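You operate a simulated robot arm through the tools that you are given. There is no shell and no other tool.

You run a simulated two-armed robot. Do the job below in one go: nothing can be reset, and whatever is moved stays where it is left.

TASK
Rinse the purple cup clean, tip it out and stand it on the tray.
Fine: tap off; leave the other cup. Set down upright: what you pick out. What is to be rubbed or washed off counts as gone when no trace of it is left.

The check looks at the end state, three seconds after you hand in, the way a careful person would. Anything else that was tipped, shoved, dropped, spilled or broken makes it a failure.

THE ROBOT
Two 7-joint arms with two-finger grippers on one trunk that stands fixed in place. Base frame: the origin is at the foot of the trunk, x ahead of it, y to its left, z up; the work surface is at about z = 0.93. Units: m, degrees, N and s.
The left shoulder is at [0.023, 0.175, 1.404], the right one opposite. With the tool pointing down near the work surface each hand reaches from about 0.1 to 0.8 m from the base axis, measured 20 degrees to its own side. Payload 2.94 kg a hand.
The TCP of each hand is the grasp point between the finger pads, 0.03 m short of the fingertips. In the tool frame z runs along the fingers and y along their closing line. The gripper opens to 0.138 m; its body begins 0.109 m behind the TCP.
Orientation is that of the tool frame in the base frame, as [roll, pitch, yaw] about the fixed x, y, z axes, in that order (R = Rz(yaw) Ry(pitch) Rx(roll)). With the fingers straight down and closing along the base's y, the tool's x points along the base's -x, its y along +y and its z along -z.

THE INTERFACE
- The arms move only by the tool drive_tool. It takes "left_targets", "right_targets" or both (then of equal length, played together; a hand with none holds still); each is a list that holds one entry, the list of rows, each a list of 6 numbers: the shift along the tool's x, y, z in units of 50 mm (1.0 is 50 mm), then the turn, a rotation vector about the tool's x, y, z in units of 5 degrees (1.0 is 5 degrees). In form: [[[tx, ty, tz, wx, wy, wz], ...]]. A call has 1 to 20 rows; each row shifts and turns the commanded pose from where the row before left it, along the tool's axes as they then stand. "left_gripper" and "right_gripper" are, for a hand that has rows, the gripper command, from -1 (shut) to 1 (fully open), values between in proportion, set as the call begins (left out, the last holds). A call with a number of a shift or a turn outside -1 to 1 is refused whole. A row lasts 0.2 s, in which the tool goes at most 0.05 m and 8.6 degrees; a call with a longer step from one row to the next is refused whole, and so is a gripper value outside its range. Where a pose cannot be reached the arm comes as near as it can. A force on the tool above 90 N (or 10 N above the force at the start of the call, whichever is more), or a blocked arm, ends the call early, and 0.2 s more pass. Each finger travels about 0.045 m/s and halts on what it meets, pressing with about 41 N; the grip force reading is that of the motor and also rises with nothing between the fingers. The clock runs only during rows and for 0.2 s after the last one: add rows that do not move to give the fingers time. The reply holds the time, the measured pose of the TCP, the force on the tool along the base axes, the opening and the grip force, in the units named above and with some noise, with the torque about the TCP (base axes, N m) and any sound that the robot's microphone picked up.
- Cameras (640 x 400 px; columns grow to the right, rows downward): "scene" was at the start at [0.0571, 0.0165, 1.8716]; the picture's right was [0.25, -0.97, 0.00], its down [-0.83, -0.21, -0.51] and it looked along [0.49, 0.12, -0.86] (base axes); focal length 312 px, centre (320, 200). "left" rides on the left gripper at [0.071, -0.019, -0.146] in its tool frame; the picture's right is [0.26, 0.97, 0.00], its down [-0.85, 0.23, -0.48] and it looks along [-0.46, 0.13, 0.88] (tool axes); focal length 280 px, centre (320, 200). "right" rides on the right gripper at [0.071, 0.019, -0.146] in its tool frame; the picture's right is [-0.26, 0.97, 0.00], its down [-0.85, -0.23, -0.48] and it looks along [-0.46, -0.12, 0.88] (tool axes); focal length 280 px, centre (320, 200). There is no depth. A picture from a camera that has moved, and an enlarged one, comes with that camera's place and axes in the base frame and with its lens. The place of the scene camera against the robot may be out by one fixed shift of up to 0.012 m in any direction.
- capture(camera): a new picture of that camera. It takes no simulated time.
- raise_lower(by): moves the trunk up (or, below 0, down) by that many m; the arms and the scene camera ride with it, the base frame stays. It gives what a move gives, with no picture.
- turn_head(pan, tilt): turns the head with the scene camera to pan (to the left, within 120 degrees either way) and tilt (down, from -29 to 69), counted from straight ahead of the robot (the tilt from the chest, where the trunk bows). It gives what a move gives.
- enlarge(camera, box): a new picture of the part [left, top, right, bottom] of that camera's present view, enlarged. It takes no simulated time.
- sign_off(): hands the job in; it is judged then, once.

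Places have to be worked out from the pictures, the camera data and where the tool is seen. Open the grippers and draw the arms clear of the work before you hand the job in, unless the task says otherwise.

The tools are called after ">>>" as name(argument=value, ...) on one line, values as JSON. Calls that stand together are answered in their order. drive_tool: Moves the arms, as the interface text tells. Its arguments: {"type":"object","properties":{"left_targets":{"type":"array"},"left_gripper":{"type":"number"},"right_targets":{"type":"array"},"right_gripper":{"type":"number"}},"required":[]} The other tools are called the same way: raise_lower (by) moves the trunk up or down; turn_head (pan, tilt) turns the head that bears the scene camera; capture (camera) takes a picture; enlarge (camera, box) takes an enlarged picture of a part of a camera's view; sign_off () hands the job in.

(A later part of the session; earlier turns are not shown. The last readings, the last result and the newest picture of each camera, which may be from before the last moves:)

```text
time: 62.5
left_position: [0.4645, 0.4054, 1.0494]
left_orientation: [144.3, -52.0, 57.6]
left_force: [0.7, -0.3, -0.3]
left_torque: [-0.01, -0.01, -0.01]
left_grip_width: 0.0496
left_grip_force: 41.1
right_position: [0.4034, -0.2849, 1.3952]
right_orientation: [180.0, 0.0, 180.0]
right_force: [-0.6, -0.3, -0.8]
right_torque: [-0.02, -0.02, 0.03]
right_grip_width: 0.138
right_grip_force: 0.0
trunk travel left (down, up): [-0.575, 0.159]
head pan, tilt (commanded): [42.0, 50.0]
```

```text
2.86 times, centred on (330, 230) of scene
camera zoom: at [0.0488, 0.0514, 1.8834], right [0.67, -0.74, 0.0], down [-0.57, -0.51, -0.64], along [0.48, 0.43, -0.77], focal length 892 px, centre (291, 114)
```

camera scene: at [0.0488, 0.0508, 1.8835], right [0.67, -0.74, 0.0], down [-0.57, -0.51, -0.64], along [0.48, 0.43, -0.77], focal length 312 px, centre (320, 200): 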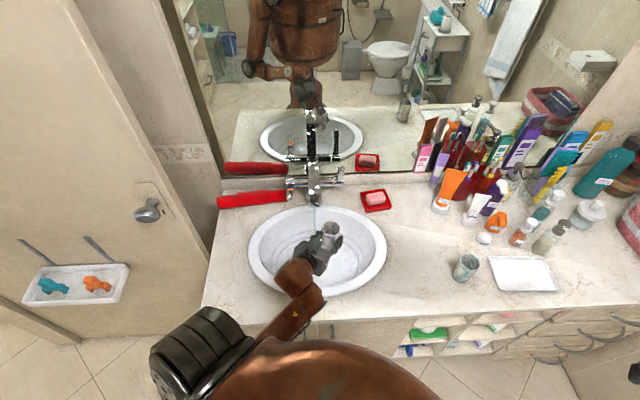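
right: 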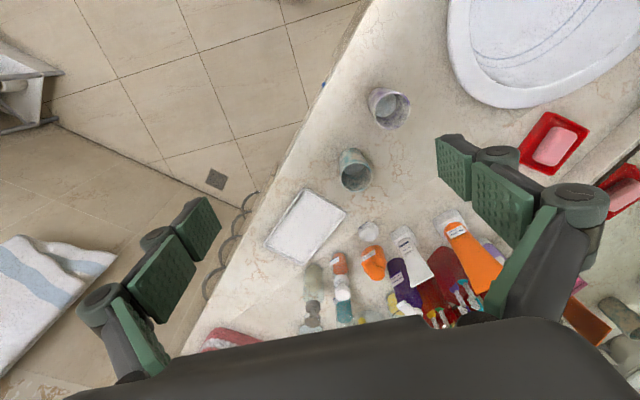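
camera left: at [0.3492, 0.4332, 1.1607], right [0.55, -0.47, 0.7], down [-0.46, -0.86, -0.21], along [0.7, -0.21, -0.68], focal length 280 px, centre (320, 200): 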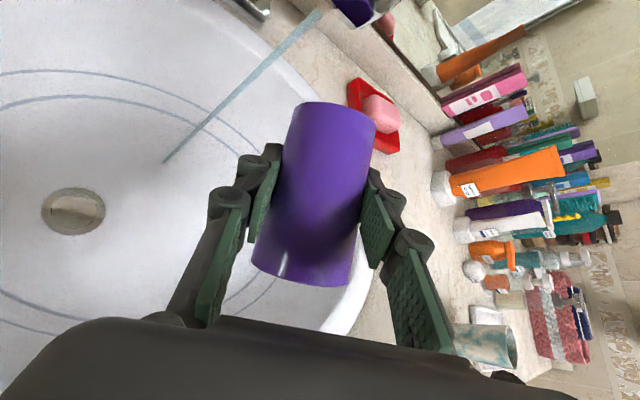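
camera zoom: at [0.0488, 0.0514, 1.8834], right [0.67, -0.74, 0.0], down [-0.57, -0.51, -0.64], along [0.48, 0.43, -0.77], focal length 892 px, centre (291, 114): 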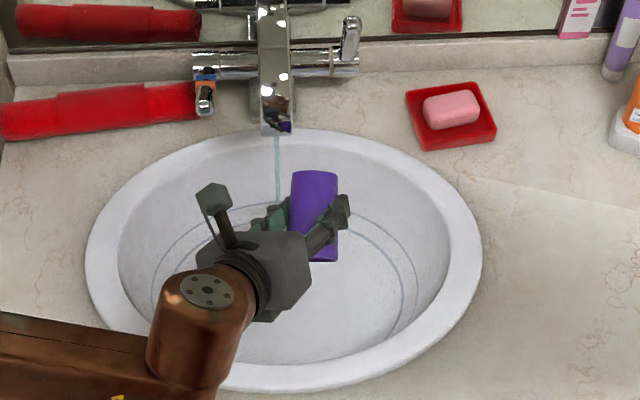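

The cup is emptied. I roll it back upright, reversing the 155.5 degrees in two parts.

>>> drive_tool(left_targets=[[[0, 0, 0, 0, 0, -0.6], [0, 0, 0, 0, 0, -0.9], [0, 0, 0, 0, 0, -0.9], [0, 0, 0, 0, 0, -0.9], [0, 0, 0, 0, 0, -0.9], [0, 0, 0, 0, 0, -0.9], [0, 0, 0, 0, 0, -0.9], [0, 0, 0, 0, 0, -0.9], [0, 0, 0, 0, 0, -0.9], [0, 0, 0, 0, 0, -0.9], [0, 0, 0, 0, 0, -0.9], [0, 0, 0, 0, 0, -0.9], [0, 0, 0, 0, 0, -0.9], [0, 0, 0, 0, 0, -0.9], [0, 0, 0, 0, 0, -0.9], [0, 0, 0, 0, 0, -0.9], [0, 0, 0, 0, 0, -0.9], [0, 0, 0, 0, 0, -0.9], [0, 0, 0, 0, 0, -0.9], [0, 0, 0, 0, 0, -0.9]]])

>>> drive_tool(left_targets=[[[0, 0, 0, 0, 0, -0.9], [0, 0, 0, 0, 0, -0.9], [0, 0, 0, 0, 0, -0.9], [0, 0, 0, 0, 0, -0.9], [0, 0, 0, 0, 0, -0.9], [0, 0, 0, 0, 0, -0.9], [0, 0, 0, 0, 0, -0.9], [0, 0, 0, 0, 0, -0.9], [0, 0, 0, 0, 0, -0.9], [0, 0, 0, 0, 0, -0.9], [0, 0, 0, 0, 0, -0.9], [0, 0, 0, 0, 0, -0.9], [0, 0, 0, 0, 0, -0.9], [0, 0, 0, 0, 0, -0.9], [0, 0, 0, 0, 0, -0.8], [0, 0, 0, 0, 0, 0]]])

>>> enlarge(camera="scene", box=[300, 205, 360, 255])

>>> capture(camera="left")

```text
time: 66.7
left_position: [0.4649, 0.4053, 1.0484]
left_orientation: [122.2, 20.0, 117.4]
left_force: [-0.7, -0.3, 0.7]
left_torque: [0.01, 0.0, -0.01]
left_grip_width: 0.05
left_grip_force: 41.4
right_position: [0.4031, -0.2848, 1.3952]
right_orientation: [179.9, 0.0, -180.0]
right_force: [-0.2, 0.4, 0.2]
right_torque: [0.0, 0.01, 0.0]
right_grip_width: 0.1381
right_grip_force: 0.1
trunk travel left (down, up): [-0.575, 0.159]
head pan, tilt (commanded): [42.0, 50.0]
```

```text
time: 70.1
left_position: [0.4643, 0.4057, 1.0498]
left_orientation: [-179.8, 60.0, -164.6]
left_force: [0.1, -0.8, -0.6]
left_torque: [-0.04, 0.04, 0.01]
left_grip_width: 0.0498
left_grip_force: 40.8
right_position: [0.4028, -0.2858, 1.3953]
right_orientation: [180.0, 0.0, 180.0]
right_force: [-0.5, 0.5, 0.2]
right_torque: [0.01, 0.02, 0.01]
right_grip_width: 0.1382
right_grip_force: 0.2
trunk travel left (down, up): [-0.575, 0.159]
head pan, tilt (commanded): [42.0, 50.0]
```

```text
8.00 times, centred on (330, 230) of scene
camera zoom: at [0.0487, 0.0512, 1.8835], right [0.67, -0.74, 0.0], down [-0.57, -0.51, -0.64], along [0.48, 0.43, -0.77], focal length 2498 px, centre (240, -40)
```

zoom: 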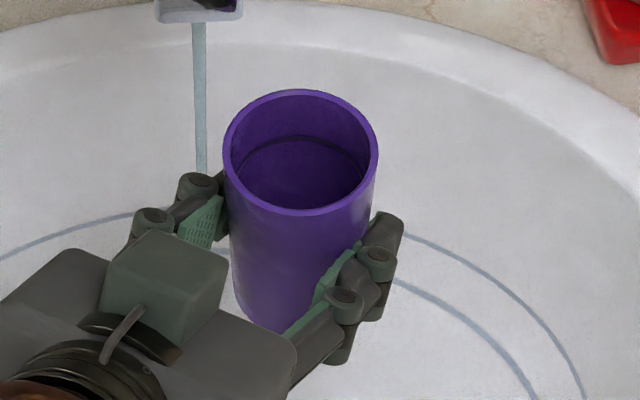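

```text
taken
camera left: at [0.3135, 0.3429, 1.0626], right [-0.38, 0.9, -0.23], down [-0.05, 0.23, 0.97], along [0.92, 0.38, -0.04], focal length 280 px, centre (320, 200)
```

left: 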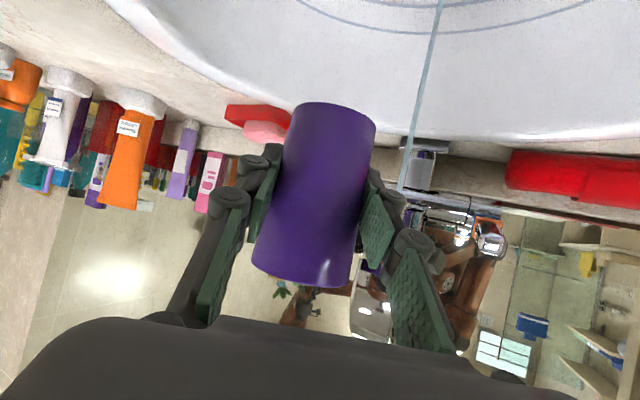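

The cup looks clean and empty. To be sure about the bottom, I tilt it back towards the scene camera while still over the basin.

>>> drive_tool(left_targets=[[[0, 0, 0, 0, -0.5, 0], [0, 0, 0, 0, -0.8, 0], [0, 0, 0, 0, -0.8, 0], [0, 0, 0, 0, -0.8, 0], [0, 0, 0, 0, -0.8, 0], [0, 0, 0, 0, -0.8, 0], [0, 0, 0, 0, -0.5, 0]]])

>>> enlarge(camera="scene", box=[300, 205, 360, 255])

```text
time: 71.7
left_position: [0.4644, 0.4056, 1.0498]
left_orientation: [176.9, 85.1, -167.8]
left_force: [0.8, 1.0, -2.1]
left_torque: [-0.02, 0.0, 0.03]
left_grip_width: 0.0496
left_grip_force: 41.1
right_position: [0.4023, -0.2843, 1.3963]
right_orientation: [-180.0, 0.0, -179.9]
right_force: [-0.1, -0.2, -0.4]
right_torque: [-0.02, -0.01, 0.0]
right_grip_width: 0.1378
right_grip_force: 0.1
trunk travel left (down, up): [-0.575, 0.159]
head pan, tilt (commanded): [42.0, 50.0]
```

```text
8.00 times, centred on (330, 230) of scene
camera zoom: at [0.0487, 0.0511, 1.8835], right [0.67, -0.74, 0.0], down [-0.57, -0.51, -0.64], along [0.48, 0.43, -0.77], focal length 2498 px, centre (240, -40)
```

zoom: 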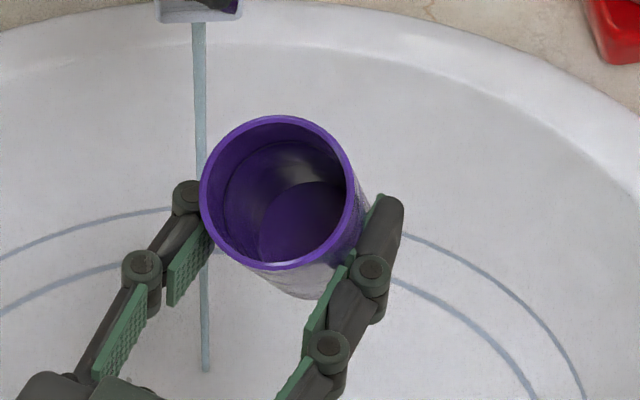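

The inside is clean and dry, but I see a pale patch on the cup's outer lower side. I zoom in to tell whether it is residue or a reflection.

>>> enlarge(camera="scene", box=[316, 215, 352, 248])

>>> capture(camera="left")

>>> enlarge(camera="left", box=[220, 80, 420, 300])

```text
12.12 times, centred on (334, 232) of scene
camera zoom: at [0.0487, 0.0511, 1.8835], right [0.67, -0.74, 0.0], down [-0.57, -0.51, -0.64], along [0.48, 0.43, -0.77], focal length 3784 px, centre (150, -182)
```

zoom: 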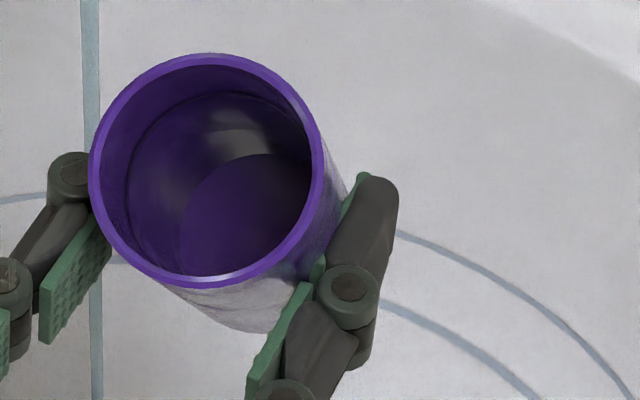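

```text
taken
camera left: at [0.3234, 0.3464, 0.9932], right [-0.27, 0.93, -0.26], down [-0.45, 0.11, 0.89], along [0.85, 0.36, 0.38], focal length 280 px, centre (320, 200)
```

left: 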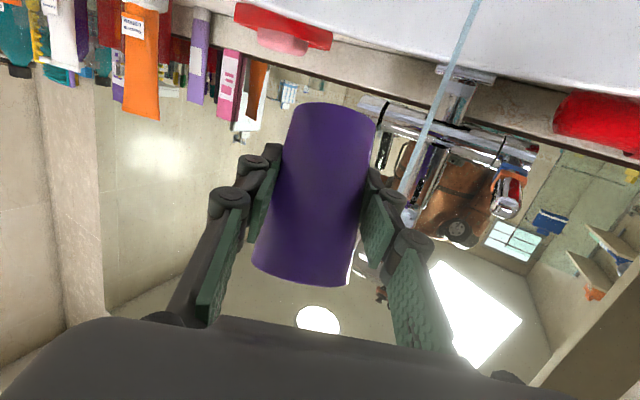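

```text
1.82 times, centred on (320, 190) of left
camera zoom: at [0.3234, 0.3464, 0.9932], right [-0.27, 0.93, -0.26], down [-0.45, 0.11, 0.89], along [0.85, 0.36, 0.38], focal length 510 px, centre (320, 218)
```

zoom: 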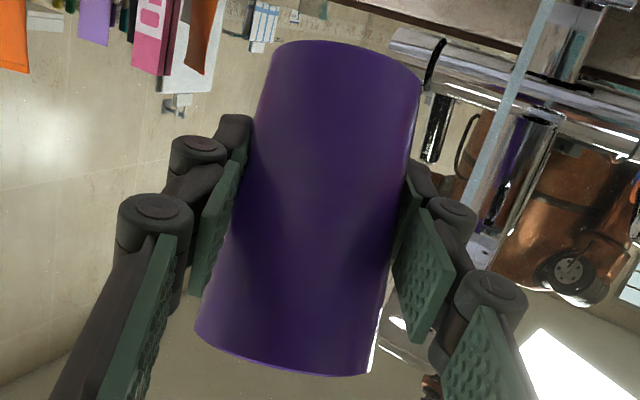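

The left camera shows the outer wall fully purple, so the pale patch is only a glancing reflection. I level the cup again, raise it 10 cm and turn the hand to point straight ahead.

>>> drive_tool(left_targets=[[[0, 0, 0, 0, 0.5, 0], [0, 0, 0, 0, 0.8, 0], [0, 0, 0, 0, 0.8, 0], [0, 0, 0, 0, 0.8, 0], [0, 0, 0, 0, 0.8, 0], [0, 0, 0, 0, 0.8, 0], [0, 0, 0, 0, 0.5, 0], [-0.12, 0, -0.07, 0, 0, 0], [-0.23, 0, -0.133, 0, 0, 0], [-0.23, 0, -0.133, 0, 0, 0], [-0.23, 0, -0.133, 0, 0, 0], [-0.23, 0, -0.133, 0, 0, 0], [-0.23, 0, -0.133, 0, 0, 0], [-0.23, 0, -0.133, 0, 0, 0], [-0.23, 0, -0.133, 0, 0, 0], [0, 0, 0, 0.5, 0, 0.289], [0, 0, 0, 0.667, 0, 0.385], [0, 0, 0, 0.667, 0, 0.385], [0, 0, 0, 0.667, 0, 0.385], [0, 0, 0, 0.167, 0, 0.096]]])

>>> capture(camera="left")

>>> turn_head(pan=10, tilt=55)

>>> capture(camera="scene")

```text
time: 75.9
left_position: [0.4636, 0.4057, 1.1354]
left_orientation: [179.9, 60.0, 179.8]
left_force: [-0.5, 0.2, -0.8]
left_torque: [0.02, -0.01, 0.01]
left_grip_width: 0.0498
left_grip_force: 41.4
left hand out of reach, approached as far as the arm can: row 15
right_position: [0.4028, -0.2863, 1.3943]
right_orientation: [179.9, 0.0, -180.0]
right_force: [-0.4, -0.4, -0.2]
right_torque: [-0.02, 0.02, 0.0]
right_grip_width: 0.138
right_grip_force: 0.0
trunk travel left (down, up): [-0.575, 0.159]
head pan, tilt (commanded): [42.0, 50.0]
```

```text
taken
camera left: at [0.3022, 0.3849, 1.1487], right [-0.13, 0.97, -0.23], down [0.01, 0.23, 0.97], along [0.99, 0.12, -0.04], focal length 280 px, centre (320, 200)
```

left: 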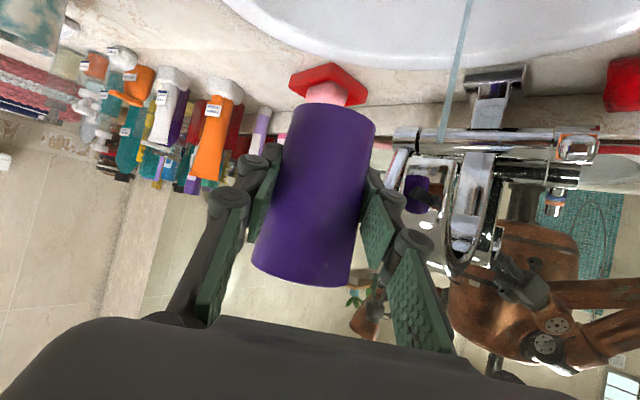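

```text
time: 76.9
left_position: [0.4629, 0.4061, 1.136]
left_orientation: [-180.0, 59.9, 180.0]
left_force: [0.3, -0.8, -1.3]
left_torque: [-0.04, 0.02, 0.01]
left_grip_width: 0.0497
left_grip_force: 40.5
right_position: [0.402, -0.2838, 1.3956]
right_orientation: [180.0, 0.1, -180.0]
right_force: [-0.3, 0.1, 0.3]
right_torque: [0.01, 0.0, 0.0]
right_grip_width: 0.1381
right_grip_force: 0.1
trunk travel left (down, up): [-0.575, 0.159]
head pan, tilt (commanded): [10.0, 55.0]
```

```text
taken
camera scene: at [0.0626, 0.0123, 1.8769], right [0.17, -0.98, 0.0], down [-0.81, -0.14, -0.57], along [0.56, 0.1, -0.82], focal length 312 px, centre (320, 200)
```

scene: 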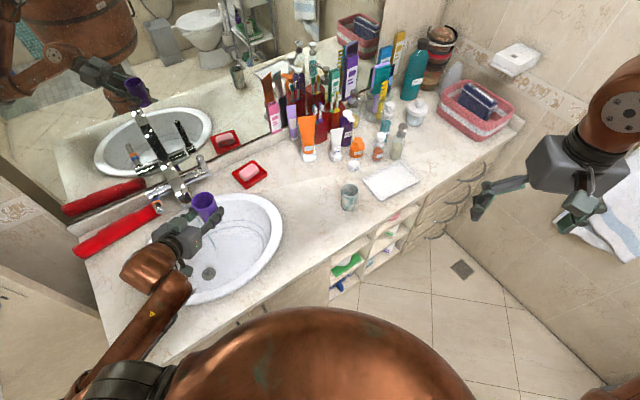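

The cup is level at z 1.136 and the tray is in view. I zoom in on the tray and the teal cup to fix the target.

>>> enlarge(camera="scene", box=[320, 140, 440, 220])

```text
5.00 times, centred on (380, 180) of scene
camera zoom: at [0.0626, 0.0123, 1.8769], right [0.17, -0.98, 0.0], down [-0.81, -0.14, -0.57], along [0.56, 0.1, -0.82], focal length 1561 px, centre (20, 300)
```

zoom: 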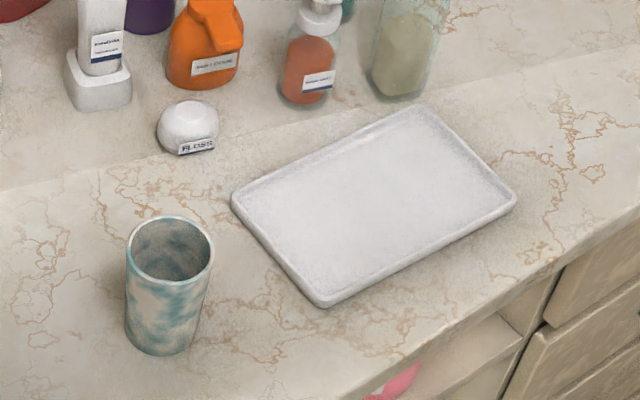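

The tray centre comes out at [0.832, -0.121] and the teal cup at [0.692, 0.023]. I carry the cup level and high (base about 6 cm above the teal cup's rim), first half of the way.

>>> drive_tool(left_targets=[[[-0.05, -0.142, 0.083, 0, 0, 0], [-0.099, -0.284, 0.167, 0, 0, 0], [-0.099, -0.284, 0.167, 0, 0, 0], [-0.099, -0.284, 0.167, 0, 0, 0], [-0.099, -0.284, 0.167, 0, 0, 0], [-0.099, -0.284, 0.167, 0, 0, 0], [-0.099, -0.284, 0.167, 0, 0, 0], [-0.099, -0.284, 0.167, 0, 0, 0], [-0.099, -0.284, 0.167, 0, 0, 0], [-0.099, -0.284, 0.167, 0, 0, 0], [-0.099, -0.284, 0.167, 0, 0, 0], [-0.099, -0.284, 0.167, 0, 0, 0], [-0.099, -0.284, 0.167, 0, 0, 0], [-0.099, -0.284, 0.167, 0, 0, 0], [-0.099, -0.284, 0.167, 0, 0, 0], [-0.099, -0.284, 0.167, 0, 0, 0], [-0.099, -0.284, 0.167, 0, 0, 0], [-0.099, -0.284, 0.167, 0, 0, 0], [-0.099, -0.284, 0.167, 0, 0, 0], [-0.05, -0.142, 0.083, 0, 0, 0]]])

>>> capture(camera="scene")

>>> capture(camera="left")

```text
time: 81.1
left_position: [0.6469, 0.1351, 1.1386]
left_orientation: [180.0, 60.0, 179.9]
left_force: [-0.5, -0.8, -0.9]
left_torque: [0.0, 0.01, 0.01]
left_grip_width: 0.0498
left_grip_force: 41.3
right_position: [0.4023, -0.2847, 1.3946]
right_orientation: [179.9, 0.0, 180.0]
right_force: [0.3, 0.4, -0.7]
right_torque: [-0.01, -0.01, -0.02]
right_grip_width: 0.1382
right_grip_force: 0.1
trunk travel left (down, up): [-0.575, 0.159]
head pan, tilt (commanded): [10.0, 55.0]
```

```text
taken
camera scene: at [0.0629, 0.0116, 1.8769], right [0.17, -0.98, 0.0], down [-0.81, -0.14, -0.57], along [0.56, 0.1, -0.82], focal length 312 px, centre (320, 200)
```

scene: 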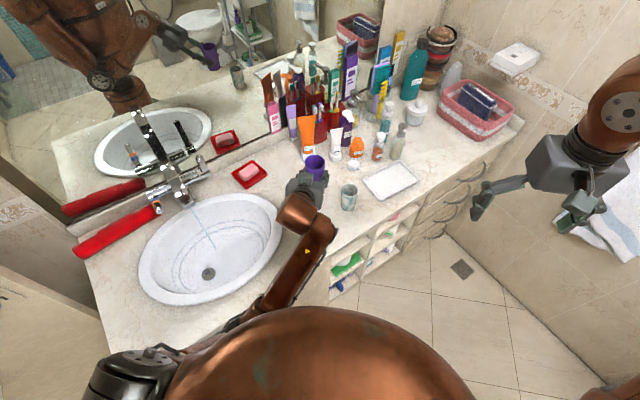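

```text
taken
camera left: at [0.486, 0.1136, 1.1522], right [-0.13, 0.97, -0.23], down [0.01, 0.23, 0.97], along [0.99, 0.12, -0.04], focal length 280 px, centre (320, 200)
```

left: 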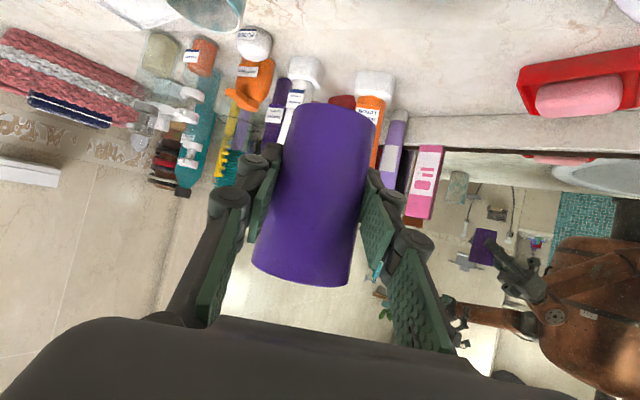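

The cup is halfway and steady, and nothing has been touched. I continue towards a point above the tray, stopping shortly before it.

>>> drive_tool(left_targets=[[[-0.05, -0.134, 0.08, 0, 0, 0], [-0.093, -0.268, 0.159, 0, 0, 0], [-0.093, -0.268, 0.159, 0, 0, 0], [-0.093, -0.268, 0.159, 0, 0, 0], [-0.093, -0.268, 0.159, 0, 0, 0], [-0.093, -0.268, 0.159, 0, 0, 0], [-0.093, -0.268, 0.159, 0, 0, 0], [-0.093, -0.268, 0.159, 0, 0, 0], [-0.093, -0.268, 0.159, 0, 0, 0], [-0.093, -0.268, 0.159, 0, 0, 0], [-0.093, -0.268, 0.159, 0, 0, 0], [-0.093, -0.268, 0.159, 0, 0, 0], [-0.093, -0.268, 0.159, 0, 0, 0], [-0.093, -0.268, 0.159, 0, 0, 0], [-0.05, -0.134, 0.08, 0, 0, 0]]])

>>> capture(camera="scene")

>>> enlarge(camera="scene", box=[300, 110, 460, 230])

>>> capture(camera="left")

```text
time: 84.5
left_position: [0.7935, -0.0056, 1.1386]
left_orientation: [173.8, 60.7, 177.0]
left_force: [0.1, 0.4, -0.2]
left_torque: [0.03, 0.0, 0.0]
left_grip_width: 0.0498
left_grip_force: 40.8
right_position: [0.4026, -0.2846, 1.3945]
right_orientation: [179.9, 0.0, -179.9]
right_force: [0.6, 0.0, -0.1]
right_torque: [0.0, -0.02, -0.02]
right_grip_width: 0.138
right_grip_force: 0.1
trunk travel left (down, up): [-0.575, 0.159]
head pan, tilt (commanded): [10.0, 55.0]
stopped in row 15 (left hand): the arm was blocked; the commanded pose is now the measured one
```

```text
taken
camera scene: at [0.0628, 0.012, 1.8769], right [0.17, -0.98, 0.0], down [-0.81, -0.14, -0.57], along [0.56, 0.1, -0.82], focal length 312 px, centre (320, 200)
```

scene: 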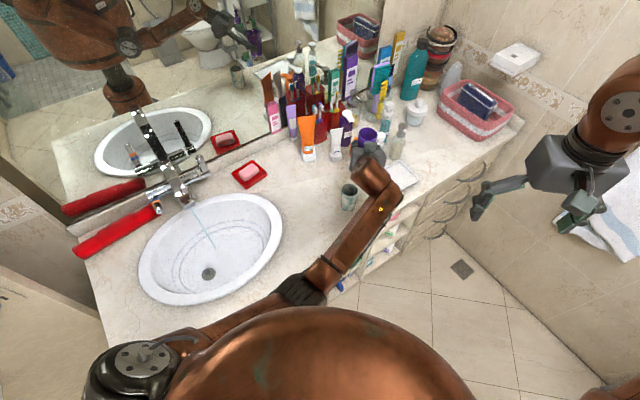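

```text
3.33 times, centred on (380, 170) of scene
camera zoom: at [0.0628, 0.012, 1.8769], right [0.17, -0.98, 0.0], down [-0.81, -0.14, -0.57], along [0.56, 0.1, -0.82], focal length 1041 px, centre (120, 300)
```

zoom: 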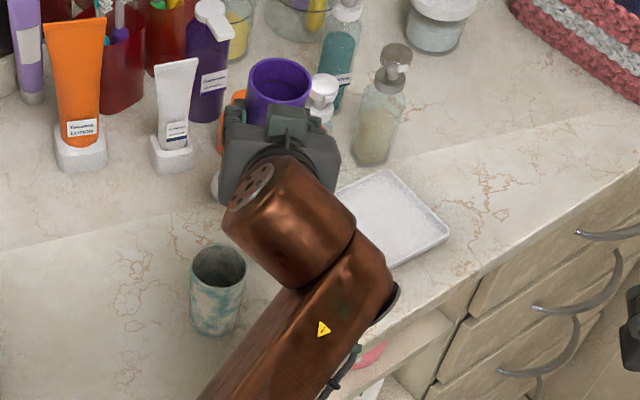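

```text
taken
camera left: at [0.6337, -0.0344, 1.1471], right [-0.17, 0.97, -0.18], down [-0.01, 0.18, 0.98], along [0.99, 0.17, -0.02], focal length 280 px, centre (320, 200)
```

left: 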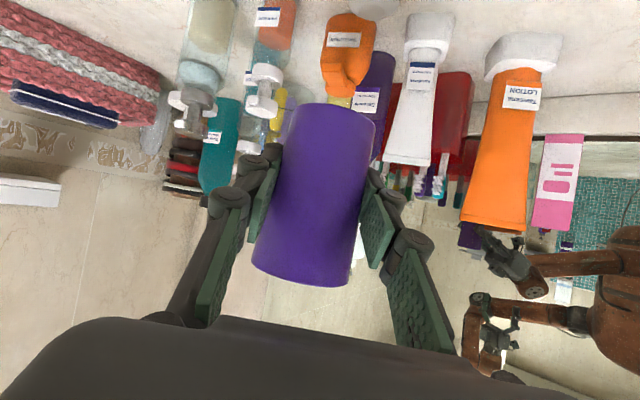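

The left arm got blocked at [0.79, -0.006] with no contact force, most likely its own arm against the trunk, so it cannot cross that far. I'll set the cup down near its old spot and let the right arm place it, so first I back out along the same path and straighten the hand.

>>> drive_tool(left_targets=[[[0.061, 0.117, -0.106, 0, 0, 0], [0.122, 0.233, -0.2115, 0, 0, 0], [0.122, 0.233, -0.2115, 0, 0, 0], [0.122, 0.233, -0.2115, 0, 0, 0], [0.122, 0.233, -0.2115, 0, 0, 0], [0.122, 0.233, -0.2115, 0, 0, 0], [0.122, 0.233, -0.2115, 0, 0, 0], [0.122, 0.233, -0.2115, 0, 0, 0], [0.122, 0.233, -0.2115, 0, 0, 0], [0.122, 0.233, -0.2115, 0, 0, 0], [0.122, 0.233, -0.2115, 0, 0, 0], [0.061, 0.117, -0.106, 0, 0, 0], [0, 0, 0, 0.36, 0.08, -0.147], [0, 0, 0, 0.36, 0.08, -0.147]]])

>>> capture(camera="scene")

>>> capture(camera="left")

```text
time: 86.2
left_position: [0.7314, 0.1392, 1.1587]
left_orientation: [157.9, 62.6, 166.3]
left_force: [0.0, -0.6, -0.3]
left_torque: [0.01, 0.02, 0.0]
left_grip_width: 0.0497
left_grip_force: 41.2
right_position: [0.4028, -0.2843, 1.3949]
right_orientation: [179.9, -0.2, -179.8]
right_force: [1.2, -0.3, 0.4]
right_torque: [0.01, 0.02, -0.02]
right_grip_width: 0.1381
right_grip_force: 0.0
trunk travel left (down, up): [-0.575, 0.159]
head pan, tilt (commanded): [10.0, 55.0]
stopped in row 8 (left hand): the arm was blocked; the commanded pose is now the measured one
```

```text
taken
camera scene: at [0.0624, 0.0124, 1.877], right [0.17, -0.98, 0.0], down [-0.81, -0.14, -0.57], along [0.56, 0.1, -0.82], focal length 312 px, centre (320, 200)
```

scene: 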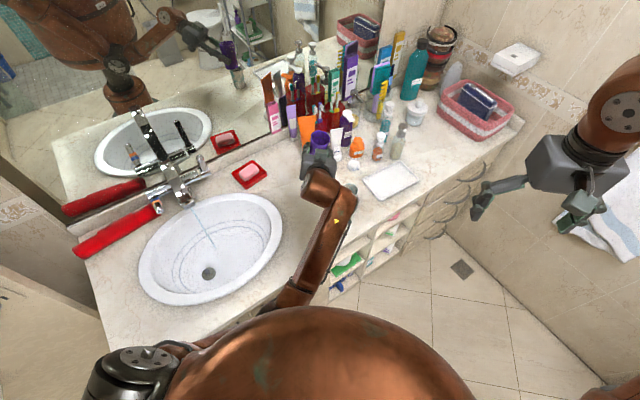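

```text
taken
camera left: at [0.573, 0.1022, 1.1557], right [-0.22, 0.97, -0.07], down [-0.07, 0.05, 1.0], along [0.97, 0.22, 0.05], focal length 280 px, centre (320, 200)
```

left: 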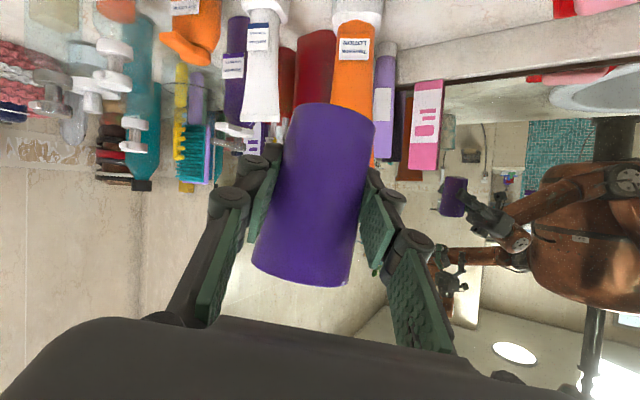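

The arm was blocked again while backing out, so part of it is probably touching the trunk. I look down at the arm's elbow before moving further.

>>> turn_head(pan=25, tilt=69)

>>> capture(camera="scene")

>>> capture(camera="right")

```text
time: 86.9
left_position: [0.7322, 0.138, 1.1599]
left_orientation: [158.0, 62.5, 166.4]
left_force: [-0.1, 0.6, 0.6]
left_torque: [-0.05, 0.01, -0.01]
left_grip_width: 0.0493
left_grip_force: 41.4
right_position: [0.4023, -0.2846, 1.3951]
right_orientation: [179.9, 0.0, -179.9]
right_force: [-0.2, 0.4, 0.1]
right_torque: [0.01, -0.02, -0.02]
right_grip_width: 0.1382
right_grip_force: 0.0
trunk travel left (down, up): [-0.575, 0.159]
head pan, tilt (commanded): [25.0, 68.8]
```

```text
taken
camera scene: at [0.0426, 0.0225, 1.8615], right [0.42, -0.91, 0.0], down [-0.84, -0.39, -0.36], along [0.33, 0.15, -0.93], focal length 312 px, centre (320, 200)
```

scene: 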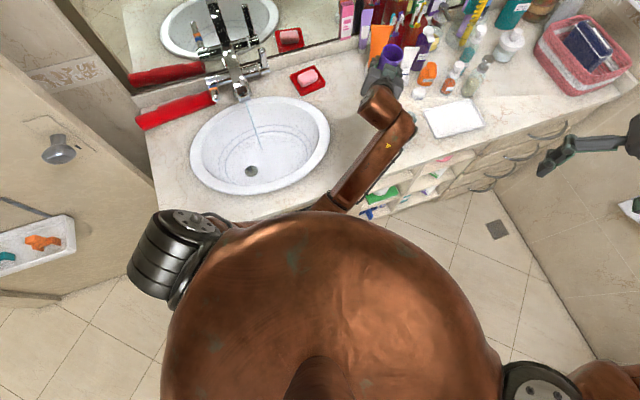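

```text
taken
camera right: at [0.3323, -0.2668, 1.5408], right [0.26, 0.97, 0.0], down [0.85, -0.23, 0.48], along [0.46, -0.12, -0.88], focal length 280 px, centre (320, 200)
```

right: 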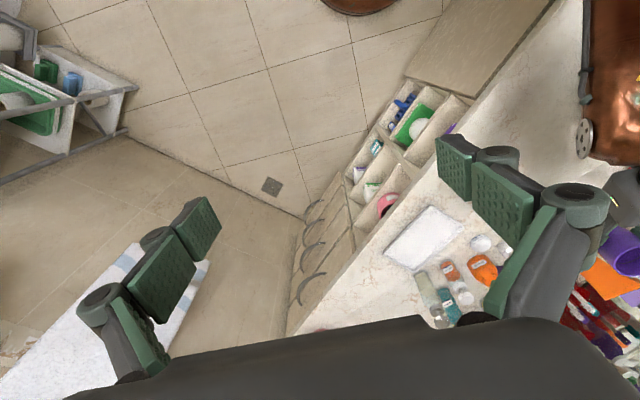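

The picture shows the upper arm lying against the front of the chest. I ease it off by moving the hand to the left only (+y), away from the chest, with nothing near the cup.

>>> drive_tool(left_targets=[[[0.015, 0.14, 0.025, 0, 0, 0], [0.031, 0.28, 0.049, 0, 0, 0], [0.031, 0.28, 0.049, 0, 0, 0], [0.031, 0.28, 0.049, 0, 0, 0], [0, 0, 0, 0, 0, 0]]])

>>> capture(camera="scene")

>>> capture(camera="left")

```text
time: 88.1
left_position: [0.7317, 0.1889, 1.1569]
left_orientation: [158.4, 62.7, 166.6]
left_force: [0.3, 0.2, -0.6]
left_torque: [0.01, 0.04, 0.01]
left_grip_width: 0.0497
left_grip_force: 41.1
right_position: [0.4023, -0.2855, 1.3939]
right_orientation: [179.9, 0.1, -179.9]
right_force: [-0.2, 0.3, -1.0]
right_torque: [0.01, -0.03, 0.01]
right_grip_width: 0.1383
right_grip_force: 0.0
trunk travel left (down, up): [-0.575, 0.159]
head pan, tilt (commanded): [25.0, 68.8]
```

```text
taken
camera scene: at [0.0424, 0.0223, 1.8615], right [0.42, -0.91, 0.0], down [-0.84, -0.39, -0.36], along [0.33, 0.15, -0.93], focal length 312 px, centre (320, 200)
```

scene: 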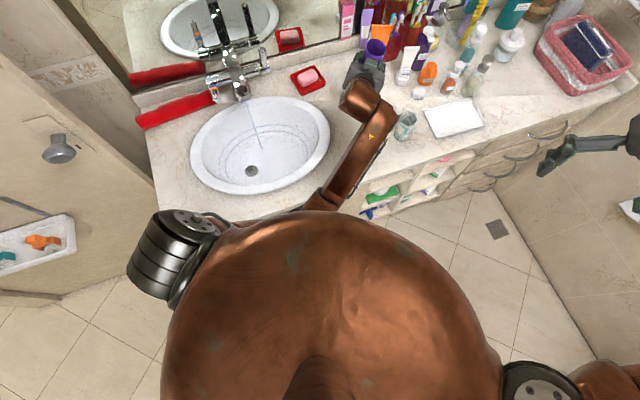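

```text
taken
camera left: at [0.5729, 0.1508, 1.1537], right [-0.22, 0.97, -0.07], down [-0.07, 0.06, 1.0], along [0.97, 0.22, 0.05], focal length 280 px, centre (320, 200)
```

left: 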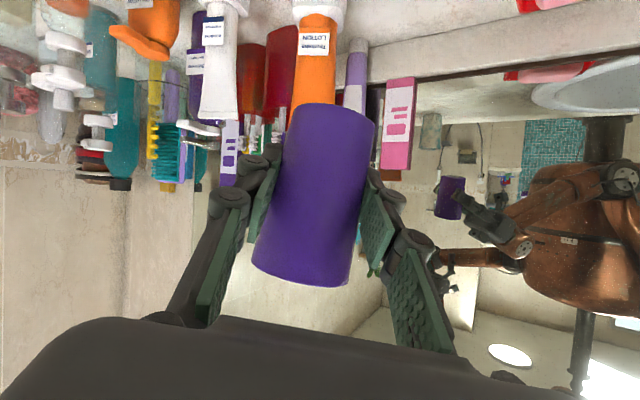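

That freed it. I continue left by another 8 cm.

>>> drive_tool(left_targets=[[[0.015, 0.14, 0.025, 0, 0, 0], [0.031, 0.28, 0.049, 0, 0, 0], [0.031, 0.28, 0.049, 0, 0, 0], [0.031, 0.28, 0.049, 0, 0, 0], [0.031, 0.28, 0.049, 0, 0, 0], [0.031, 0.28, 0.049, 0, 0, 0], [0, 0, 0, 0, 0, 0]]])

>>> capture(camera="scene")

```text
time: 89.7
left_position: [0.7309, 0.2664, 1.1563]
left_orientation: [158.4, 62.7, 166.6]
left_force: [0.1, -0.3, -0.1]
left_torque: [0.01, 0.01, 0.03]
left_grip_width: 0.0498
left_grip_force: 41.1
right_position: [0.4023, -0.2862, 1.3953]
right_orientation: [179.9, 0.0, 179.9]
right_force: [0.3, -0.5, 0.4]
right_torque: [0.04, 0.0, -0.01]
right_grip_width: 0.138
right_grip_force: 0.0
trunk travel left (down, up): [-0.575, 0.159]
head pan, tilt (commanded): [25.0, 68.8]
```

```text
taken
camera scene: at [0.0424, 0.0225, 1.8615], right [0.42, -0.91, 0.0], down [-0.84, -0.39, -0.36], along [0.33, 0.15, -0.93], focal length 312 px, centre (320, 200)
```

scene: 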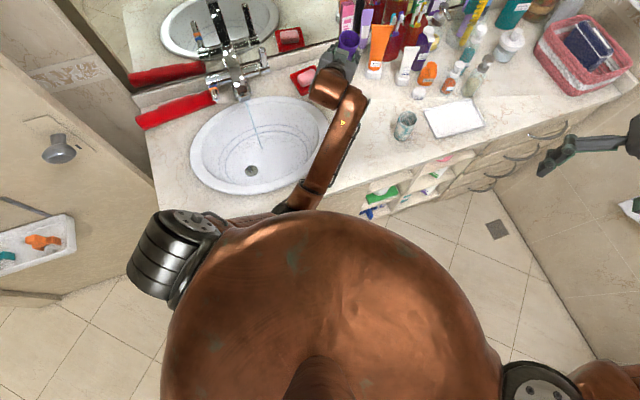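

The elbow is coming clear of the chest. I restore the cup to upright with the hand at a -20 degree heading, then draw back towards the robot.

>>> drive_tool(left_targets=[[[0, 0, 0, 0.4, 0.03, 0.053], [0, 0, 0, 0.783, 0.059, 0.103], [0, 0, 0, 0.783, 0.059, 0.103], [0, 0, 0, 0.783, 0.059, 0.103], [0, 0, 0, 0.783, 0.059, 0.103], [0, 0, 0, 0.783, 0.059, 0.103], [0, 0, 0, 0.783, 0.059, 0.103], [0, 0, 0, 0.4, 0.03, 0.053], [0, 0, 0, 0, 0, 0]]])

>>> capture(camera="scene")

>>> capture(camera="left")

```text
time: 91.7
left_position: [0.7314, 0.2656, 1.1586]
left_orientation: [-179.9, 60.0, 160.0]
left_force: [0.8, 0.1, -1.0]
left_torque: [-0.02, -0.01, 0.0]
left_grip_width: 0.0503
left_grip_force: 40.8
right_position: [0.4038, -0.2856, 1.3962]
right_orientation: [179.8, 0.0, -180.0]
right_force: [-0.1, -0.1, 0.3]
right_torque: [0.02, -0.04, 0.01]
right_grip_width: 0.1377
right_grip_force: 0.1
trunk travel left (down, up): [-0.575, 0.159]
head pan, tilt (commanded): [25.0, 68.8]
```

```text
taken
camera scene: at [0.0424, 0.0229, 1.8615], right [0.42, -0.91, 0.0], down [-0.84, -0.39, -0.36], along [0.33, 0.15, -0.93], focal length 312 px, centre (320, 200)
```

scene: 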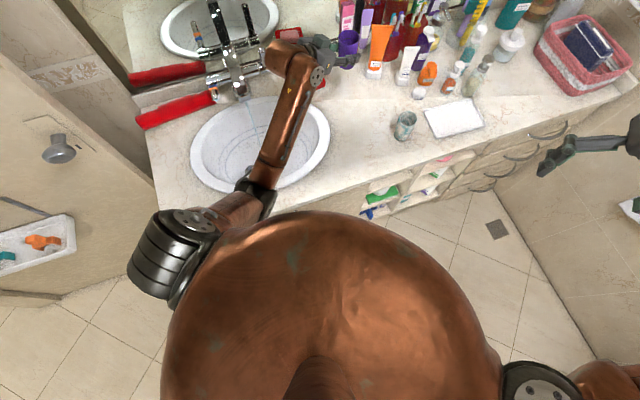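

```text
taken
camera left: at [0.5741, 0.3022, 1.1703], right [0.21, 0.95, -0.23], down [0.09, 0.21, 0.97], along [0.97, -0.22, -0.04], focal length 280 px, centre (320, 200)
```

left: 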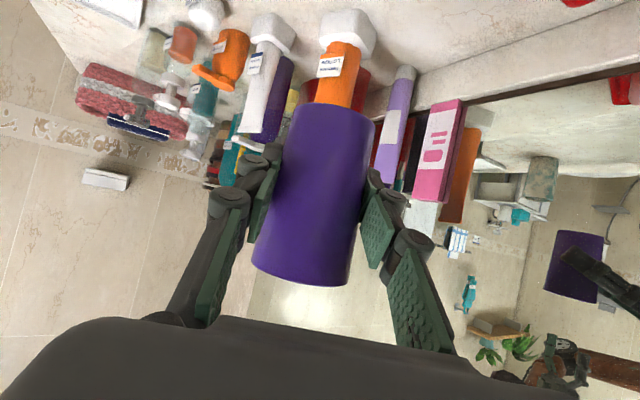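

The cup is upright again and the arm is free of the chest. I now draw the hand back to about [0.58, 0.25].

>>> drive_tool(left_targets=[[[0.115, -0.074, -0.109, 0, 0, 0], [0.229, -0.148, -0.218, 0, 0, 0], [0.229, -0.148, -0.218, 0, 0, 0], [0.229, -0.148, -0.218, 0, 0, 0], [0.229, -0.148, -0.218, 0, 0, 0], [0.229, -0.148, -0.218, 0, 0, 0], [0.229, -0.148, -0.218, 0, 0, 0], [0.229, -0.148, -0.218, 0, 0, 0], [0.229, -0.148, -0.218, 0, 0, 0], [0.115, -0.074, -0.109, 0, 0, 0]]])

>>> capture(camera="scene")

```text
time: 93.9
left_position: [0.5823, 0.2499, 1.117]
left_orientation: [-179.8, 59.9, 160.1]
left_force: [-0.5, 0.1, -1.3]
left_torque: [-0.02, 0.02, -0.02]
left_grip_width: 0.0497
left_grip_force: 41.2
right_position: [0.4032, -0.2854, 1.3962]
right_orientation: [-179.9, 0.0, 179.9]
right_force: [-0.1, -0.2, -0.3]
right_torque: [0.06, -0.02, -0.02]
right_grip_width: 0.1381
right_grip_force: 0.1
trunk travel left (down, up): [-0.575, 0.159]
head pan, tilt (commanded): [25.0, 68.8]
```

```text
taken
camera scene: at [0.0424, 0.0231, 1.8615], right [0.42, -0.91, 0.0], down [-0.84, -0.39, -0.36], along [0.33, 0.15, -0.93], focal length 312 px, centre (320, 200)
```

scene: 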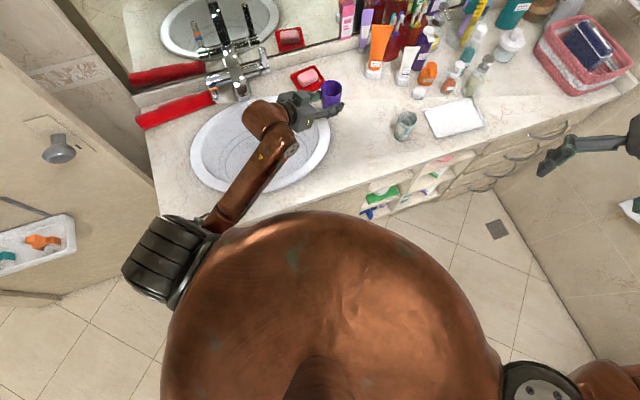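

The arm is back in a comfortable pose. I'll put the cup on bare counter at about [0.57, 0.14], where the right hand can take it, so I move above that spot.

>>> drive_tool(left_targets=[[[0.06, -0.135, 0.064, 0, 0, 0], [0.12, -0.269, 0.127, 0, 0, 0], [0.12, -0.269, 0.127, 0, 0, 0], [0.12, -0.269, 0.127, 0, 0, 0], [0.12, -0.269, 0.127, 0, 0, 0], [0.12, -0.269, 0.127, 0, 0, 0], [0.12, -0.269, 0.127, 0, 0, 0], [0.12, -0.269, 0.127, 0, 0, 0], [0.06, -0.135, 0.064, 0, 0, 0]]])

>>> turn_head(pan=14, tilt=59)

>>> capture(camera="scene")

>>> capture(camera="left")

```text
time: 95.9
left_position: [0.5611, 0.142, 1.0492]
left_orientation: [-180.0, 59.9, 160.1]
left_force: [0.8, 0.3, 0.3]
left_torque: [0.05, 0.04, 0.0]
left_grip_width: 0.05
left_grip_force: 41.7
right_position: [0.4029, -0.2841, 1.3958]
right_orientation: [179.9, 0.0, 179.9]
right_force: [-0.1, -0.4, 0.2]
right_torque: [0.01, -0.03, -0.03]
right_grip_width: 0.1381
right_grip_force: 0.2
trunk travel left (down, up): [-0.575, 0.159]
head pan, tilt (commanded): [25.0, 68.8]
```

```text
time: 96.7
left_position: [0.5611, 0.1423, 1.0502]
left_orientation: [-179.9, 59.8, 160.1]
left_force: [0.3, 0.2, -0.8]
left_torque: [-0.01, 0.01, -0.01]
left_grip_width: 0.0499
left_grip_force: 40.5
right_position: [0.4025, -0.286, 1.3955]
right_orientation: [-179.9, 0.0, -179.9]
right_force: [-0.4, 0.6, -0.6]
right_torque: [-0.05, -0.02, 0.03]
right_grip_width: 0.1377
right_grip_force: 0.1
trunk travel left (down, up): [-0.575, 0.159]
head pan, tilt (commanded): [14.0, 59.0]
```

```text
taken
camera scene: at [0.0573, 0.0159, 1.872], right [0.24, -0.97, 0.0], down [-0.83, -0.21, -0.51], along [0.5, 0.13, -0.86], focal length 312 px, centre (320, 200)
```

scene: 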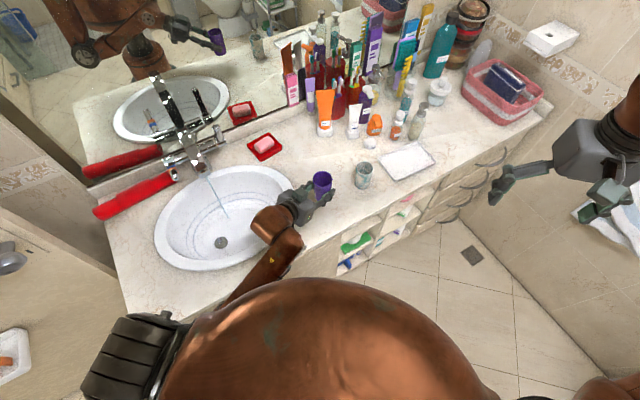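

```text
taken
camera left: at [0.4034, 0.1779, 1.0621], right [0.21, 0.95, -0.23], down [0.09, 0.21, 0.97], along [0.97, -0.22, -0.04], focal length 280 px, centre (320, 200)
```

left: 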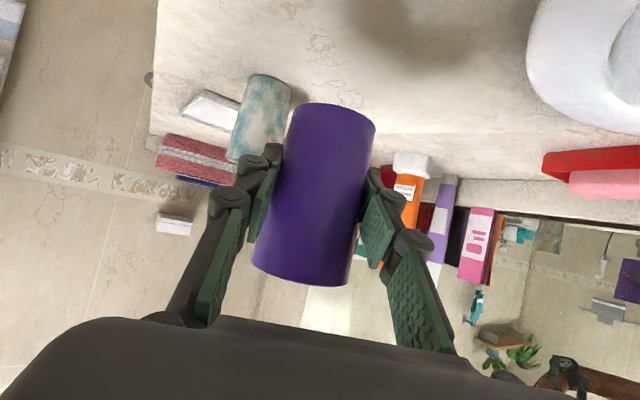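

Clear counter lies below. I lower the cup to just above the surface.

>>> drive_tool(left_targets=[[[0.1, 0, 0.058, 0, 0, 0], [0.2, 0, 0.115, 0, 0, 0], [0.2, 0, 0.115, 0, 0, 0], [0.2, 0, 0.115, 0, 0, 0], [0.2, 0, 0.115, 0, 0, 0], [0.17, 0, 0.098, 0, 0, 0], [0.06, 0, 0.035, 0, 0, 0], [0, 0, 0, 0, 0, 0]]])

>>> drive_tool(left_targets=[[[0.035, 0, 0.02, 0, 0, 0], [0.035, 0, 0.02, 0, 0, 0], [0, 0, 0, 0, 0, 0]]])

```text
time: 98.5
left_position: [0.5616, 0.1418, 0.9851]
left_orientation: [-179.9, 59.9, 160.1]
left_force: [0.4, 0.1, -1.0]
left_torque: [-0.01, 0.05, 0.0]
left_grip_width: 0.0497
left_grip_force: 41.1
right_position: [0.4023, -0.2851, 1.3957]
right_orientation: [179.8, 0.0, -180.0]
right_force: [0.4, 0.4, 0.3]
right_torque: [-0.02, 0.03, 0.0]
right_grip_width: 0.138
right_grip_force: 0.0
trunk travel left (down, up): [-0.575, 0.159]
head pan, tilt (commanded): [14.0, 59.0]
```

```text
time: 99.3
left_position: [0.5609, 0.1411, 0.9803]
left_orientation: [-179.9, 60.0, 160.1]
left_force: [0.5, -0.4, -0.4]
left_torque: [0.02, 0.02, 0.02]
left_grip_width: 0.0499
left_grip_force: 41.0
right_position: [0.4036, -0.2849, 1.3959]
right_orientation: [180.0, 0.1, -180.0]
right_force: [0.1, 0.5, 0.4]
right_torque: [0.01, 0.03, -0.01]
right_grip_width: 0.1378
right_grip_force: 0.1
trunk travel left (down, up): [-0.575, 0.159]
head pan, tilt (commanded): [14.0, 59.0]
```

No contact yet at TCP z 0.980. I go down in 2 mm steps until I feel the counter.

>>> drive_tool(left_targets=[[[0.035, 0, 0.02, 0, 0, 0], [0.035, 0, 0.02, 0, 0, 0], [0, 0, 0, 0, 0, 0]]])

```text
time: 100.1
left_position: [0.5615, 0.142, 0.9781]
left_orientation: [180.0, 60.0, 160.0]
left_force: [-0.1, 0.9, 4.0]
left_torque: [0.06, 0.07, 0.0]
left_grip_width: 0.0499
left_grip_force: 41.1
right_position: [0.4025, -0.2846, 1.3956]
right_orientation: [180.0, 0.0, -179.9]
right_force: [-0.4, -0.5, -1.1]
right_torque: [0.01, 0.03, 0.02]
right_grip_width: 0.138
right_grip_force: 0.1
trunk travel left (down, up): [-0.575, 0.159]
head pan, tilt (commanded): [14.0, 59.0]
```

The cup touches the counter with 4 N. I open the fingers and check that it stands.

>>> drive_tool(left_targets=[[[0, 0, 0, 0, 0, 0], [0, 0, 0, 0, 0, 0], [0, 0, 0, 0, 0, 0], [0, 0, 0, 0, 0, 0]]], left_gripper=0.35)

>>> enlarge(camera="scene", box=[270, 140, 430, 240])

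>>> capture(camera="left")

```text
time: 101.1
left_position: [0.5615, 0.1424, 0.977]
left_orientation: [-179.9, 59.8, 160.0]
left_force: [0.0, 1.2, 0.1]
left_torque: [0.02, -0.02, 0.01]
left_grip_width: 0.0932
left_grip_force: 0.2
right_position: [0.4018, -0.2855, 1.3947]
right_orientation: [180.0, 0.0, 179.9]
right_force: [0.0, 0.0, -1.0]
right_torque: [-0.02, 0.02, 0.0]
right_grip_width: 0.1379
right_grip_force: 0.1
trunk travel left (down, up): [-0.575, 0.159]
head pan, tilt (commanded): [14.0, 59.0]
```

```text
4.00 times, centred on (350, 190) of scene
camera zoom: at [0.0572, 0.0158, 1.8721], right [0.24, -0.97, 0.0], down [-0.83, -0.21, -0.51], along [0.5, 0.12, -0.86], focal length 1249 px, centre (200, 240)
```

zoom: 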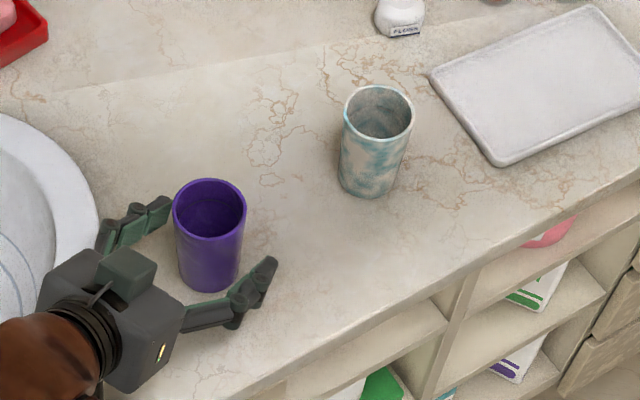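

```text
taken
camera left: at [0.4036, 0.1777, 0.9889], right [0.21, 0.95, -0.23], down [0.09, 0.21, 0.97], along [0.97, -0.22, -0.04], focal length 280 px, centre (320, 200)
```

left: 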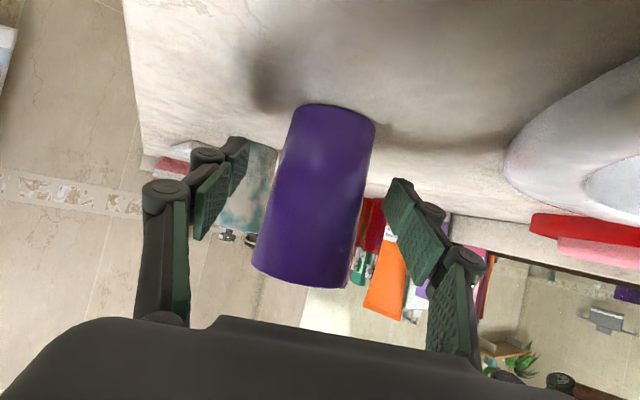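

The purple cup stands upright and clean on the counter. I back the left hand straight out along its fingers.

>>> drive_tool(left_targets=[[[0, 0, -0.3, 0, 0, 0], [0, 0, -0.5, 0, 0, 0], [0, 0, -0.5, 0, 0, 0], [0, 0, -0.5, 0, 0, 0], [0, 0, -0.5, 0, 0, 0], [-0.4, 0, -0.3, 0, 0, 0], [-0.6, 0, -0.3, 0, 0, 0], [-0.6, 0, -0.3, 0, 0, 0]]])

>>> capture(camera="scene")

>>> capture(camera="left")

```text
time: 102.9
left_position: [0.4679, 0.1762, 1.1053]
left_orientation: [-179.8, 60.0, 160.1]
left_force: [0.7, 0.3, 0.0]
left_torque: [-0.03, -0.01, 0.0]
left_grip_width: 0.0932
left_grip_force: 0.1
left hand out of reach, approached as far as the arm can: row 8
right_position: [0.4022, -0.2835, 1.395]
right_orientation: [-180.0, 0.1, -179.9]
right_force: [0.1, 0.6, 0.2]
right_torque: [0.02, 0.01, 0.02]
right_grip_width: 0.1381
right_grip_force: 0.1
trunk travel left (down, up): [-0.575, 0.159]
head pan, tilt (commanded): [14.0, 59.0]
```

```text
taken
camera scene: at [0.0569, 0.016, 1.872], right [0.24, -0.97, 0.0], down [-0.83, -0.21, -0.52], along [0.5, 0.12, -0.86], focal length 312 px, centre (320, 200)
```

scene: 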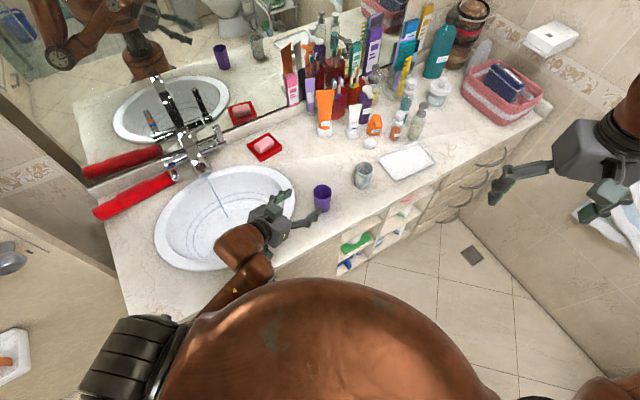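

```text
taken
camera left: at [0.3096, 0.2132, 1.1188], right [0.21, 0.95, -0.23], down [0.09, 0.21, 0.97], along [0.97, -0.22, -0.04], focal length 280 px, centre (320, 200)
```

left: 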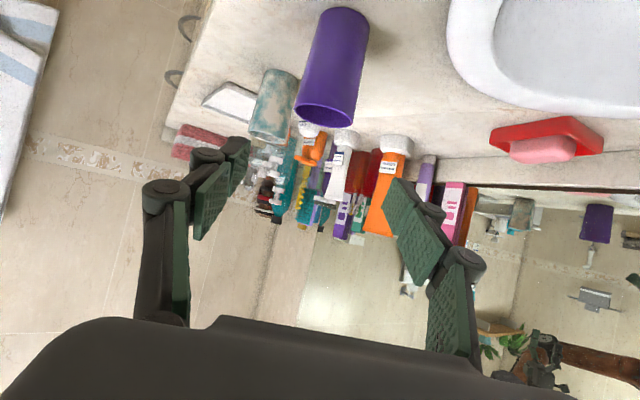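

Next I shut the tap. I tilt the left hand steeper and carry it up and left towards the tap, keeping it high above everything.

>>> drive_tool(left_targets=[[[0, 0, 0, 0, 1, 0], [0, 0, 0, 0, 1, 0], [0, 0, 0, 0, 1, 0], [0, 0, 0, 0, 1, 0], [0, 0, 0, 0, 1, 0], [-0.241, 0.4385, -0.3345, 0, 0, 0], [-0.241, 0.4385, -0.3345, 0, 0, 0], [-0.241, 0.4385, -0.3345, 0, 0, 0], [-0.241, 0.4385, -0.3345, 0, 0, 0], [-0.241, 0.4385, -0.3345, 0, 0, 0], [-0.241, 0.4385, -0.3345, 0, 0, 0], [-0.241, 0.4385, -0.3345, 0, 0, 0], [-0.241, 0.4385, -0.3345, 0, 0, 0]]], left_gripper=-0.1)

>>> capture(camera="scene")

```text
time: 105.7
left_position: [0.4975, 0.3378, 1.2452]
left_orientation: [-178.3, 52.6, 161.1]
left_force: [-1.7, 1.4, -3.8]
left_torque: [-0.27, -0.45, -0.03]
left_grip_width: 0.0621
left_grip_force: 0.0
left hand out of reach, approached as far as the arm can: row 1, 2, 3, 4, 5, 12, 13
right_position: [0.4019, -0.2845, 1.3962]
right_orientation: [180.0, 0.0, -179.9]
right_force: [0.1, -1.0, 0.6]
right_torque: [-0.01, 0.02, 0.02]
right_grip_width: 0.1382
right_grip_force: 0.0
trunk travel left (down, up): [-0.575, 0.159]
head pan, tilt (commanded): [14.0, 59.0]
```

```text
taken
camera scene: at [0.0569, 0.0167, 1.872], right [0.24, -0.97, 0.0], down [-0.83, -0.21, -0.52], along [0.5, 0.12, -0.86], focal length 312 px, centre (320, 200)
```

scene: 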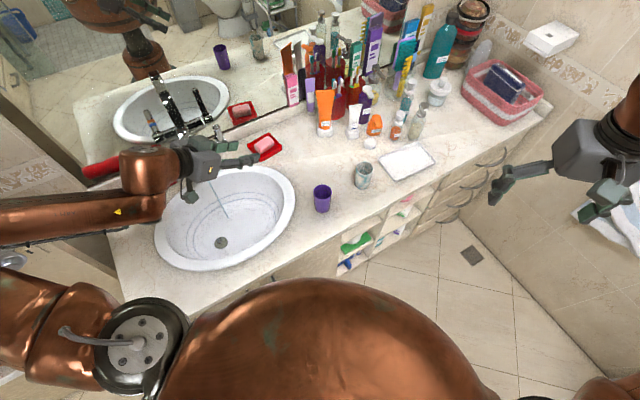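

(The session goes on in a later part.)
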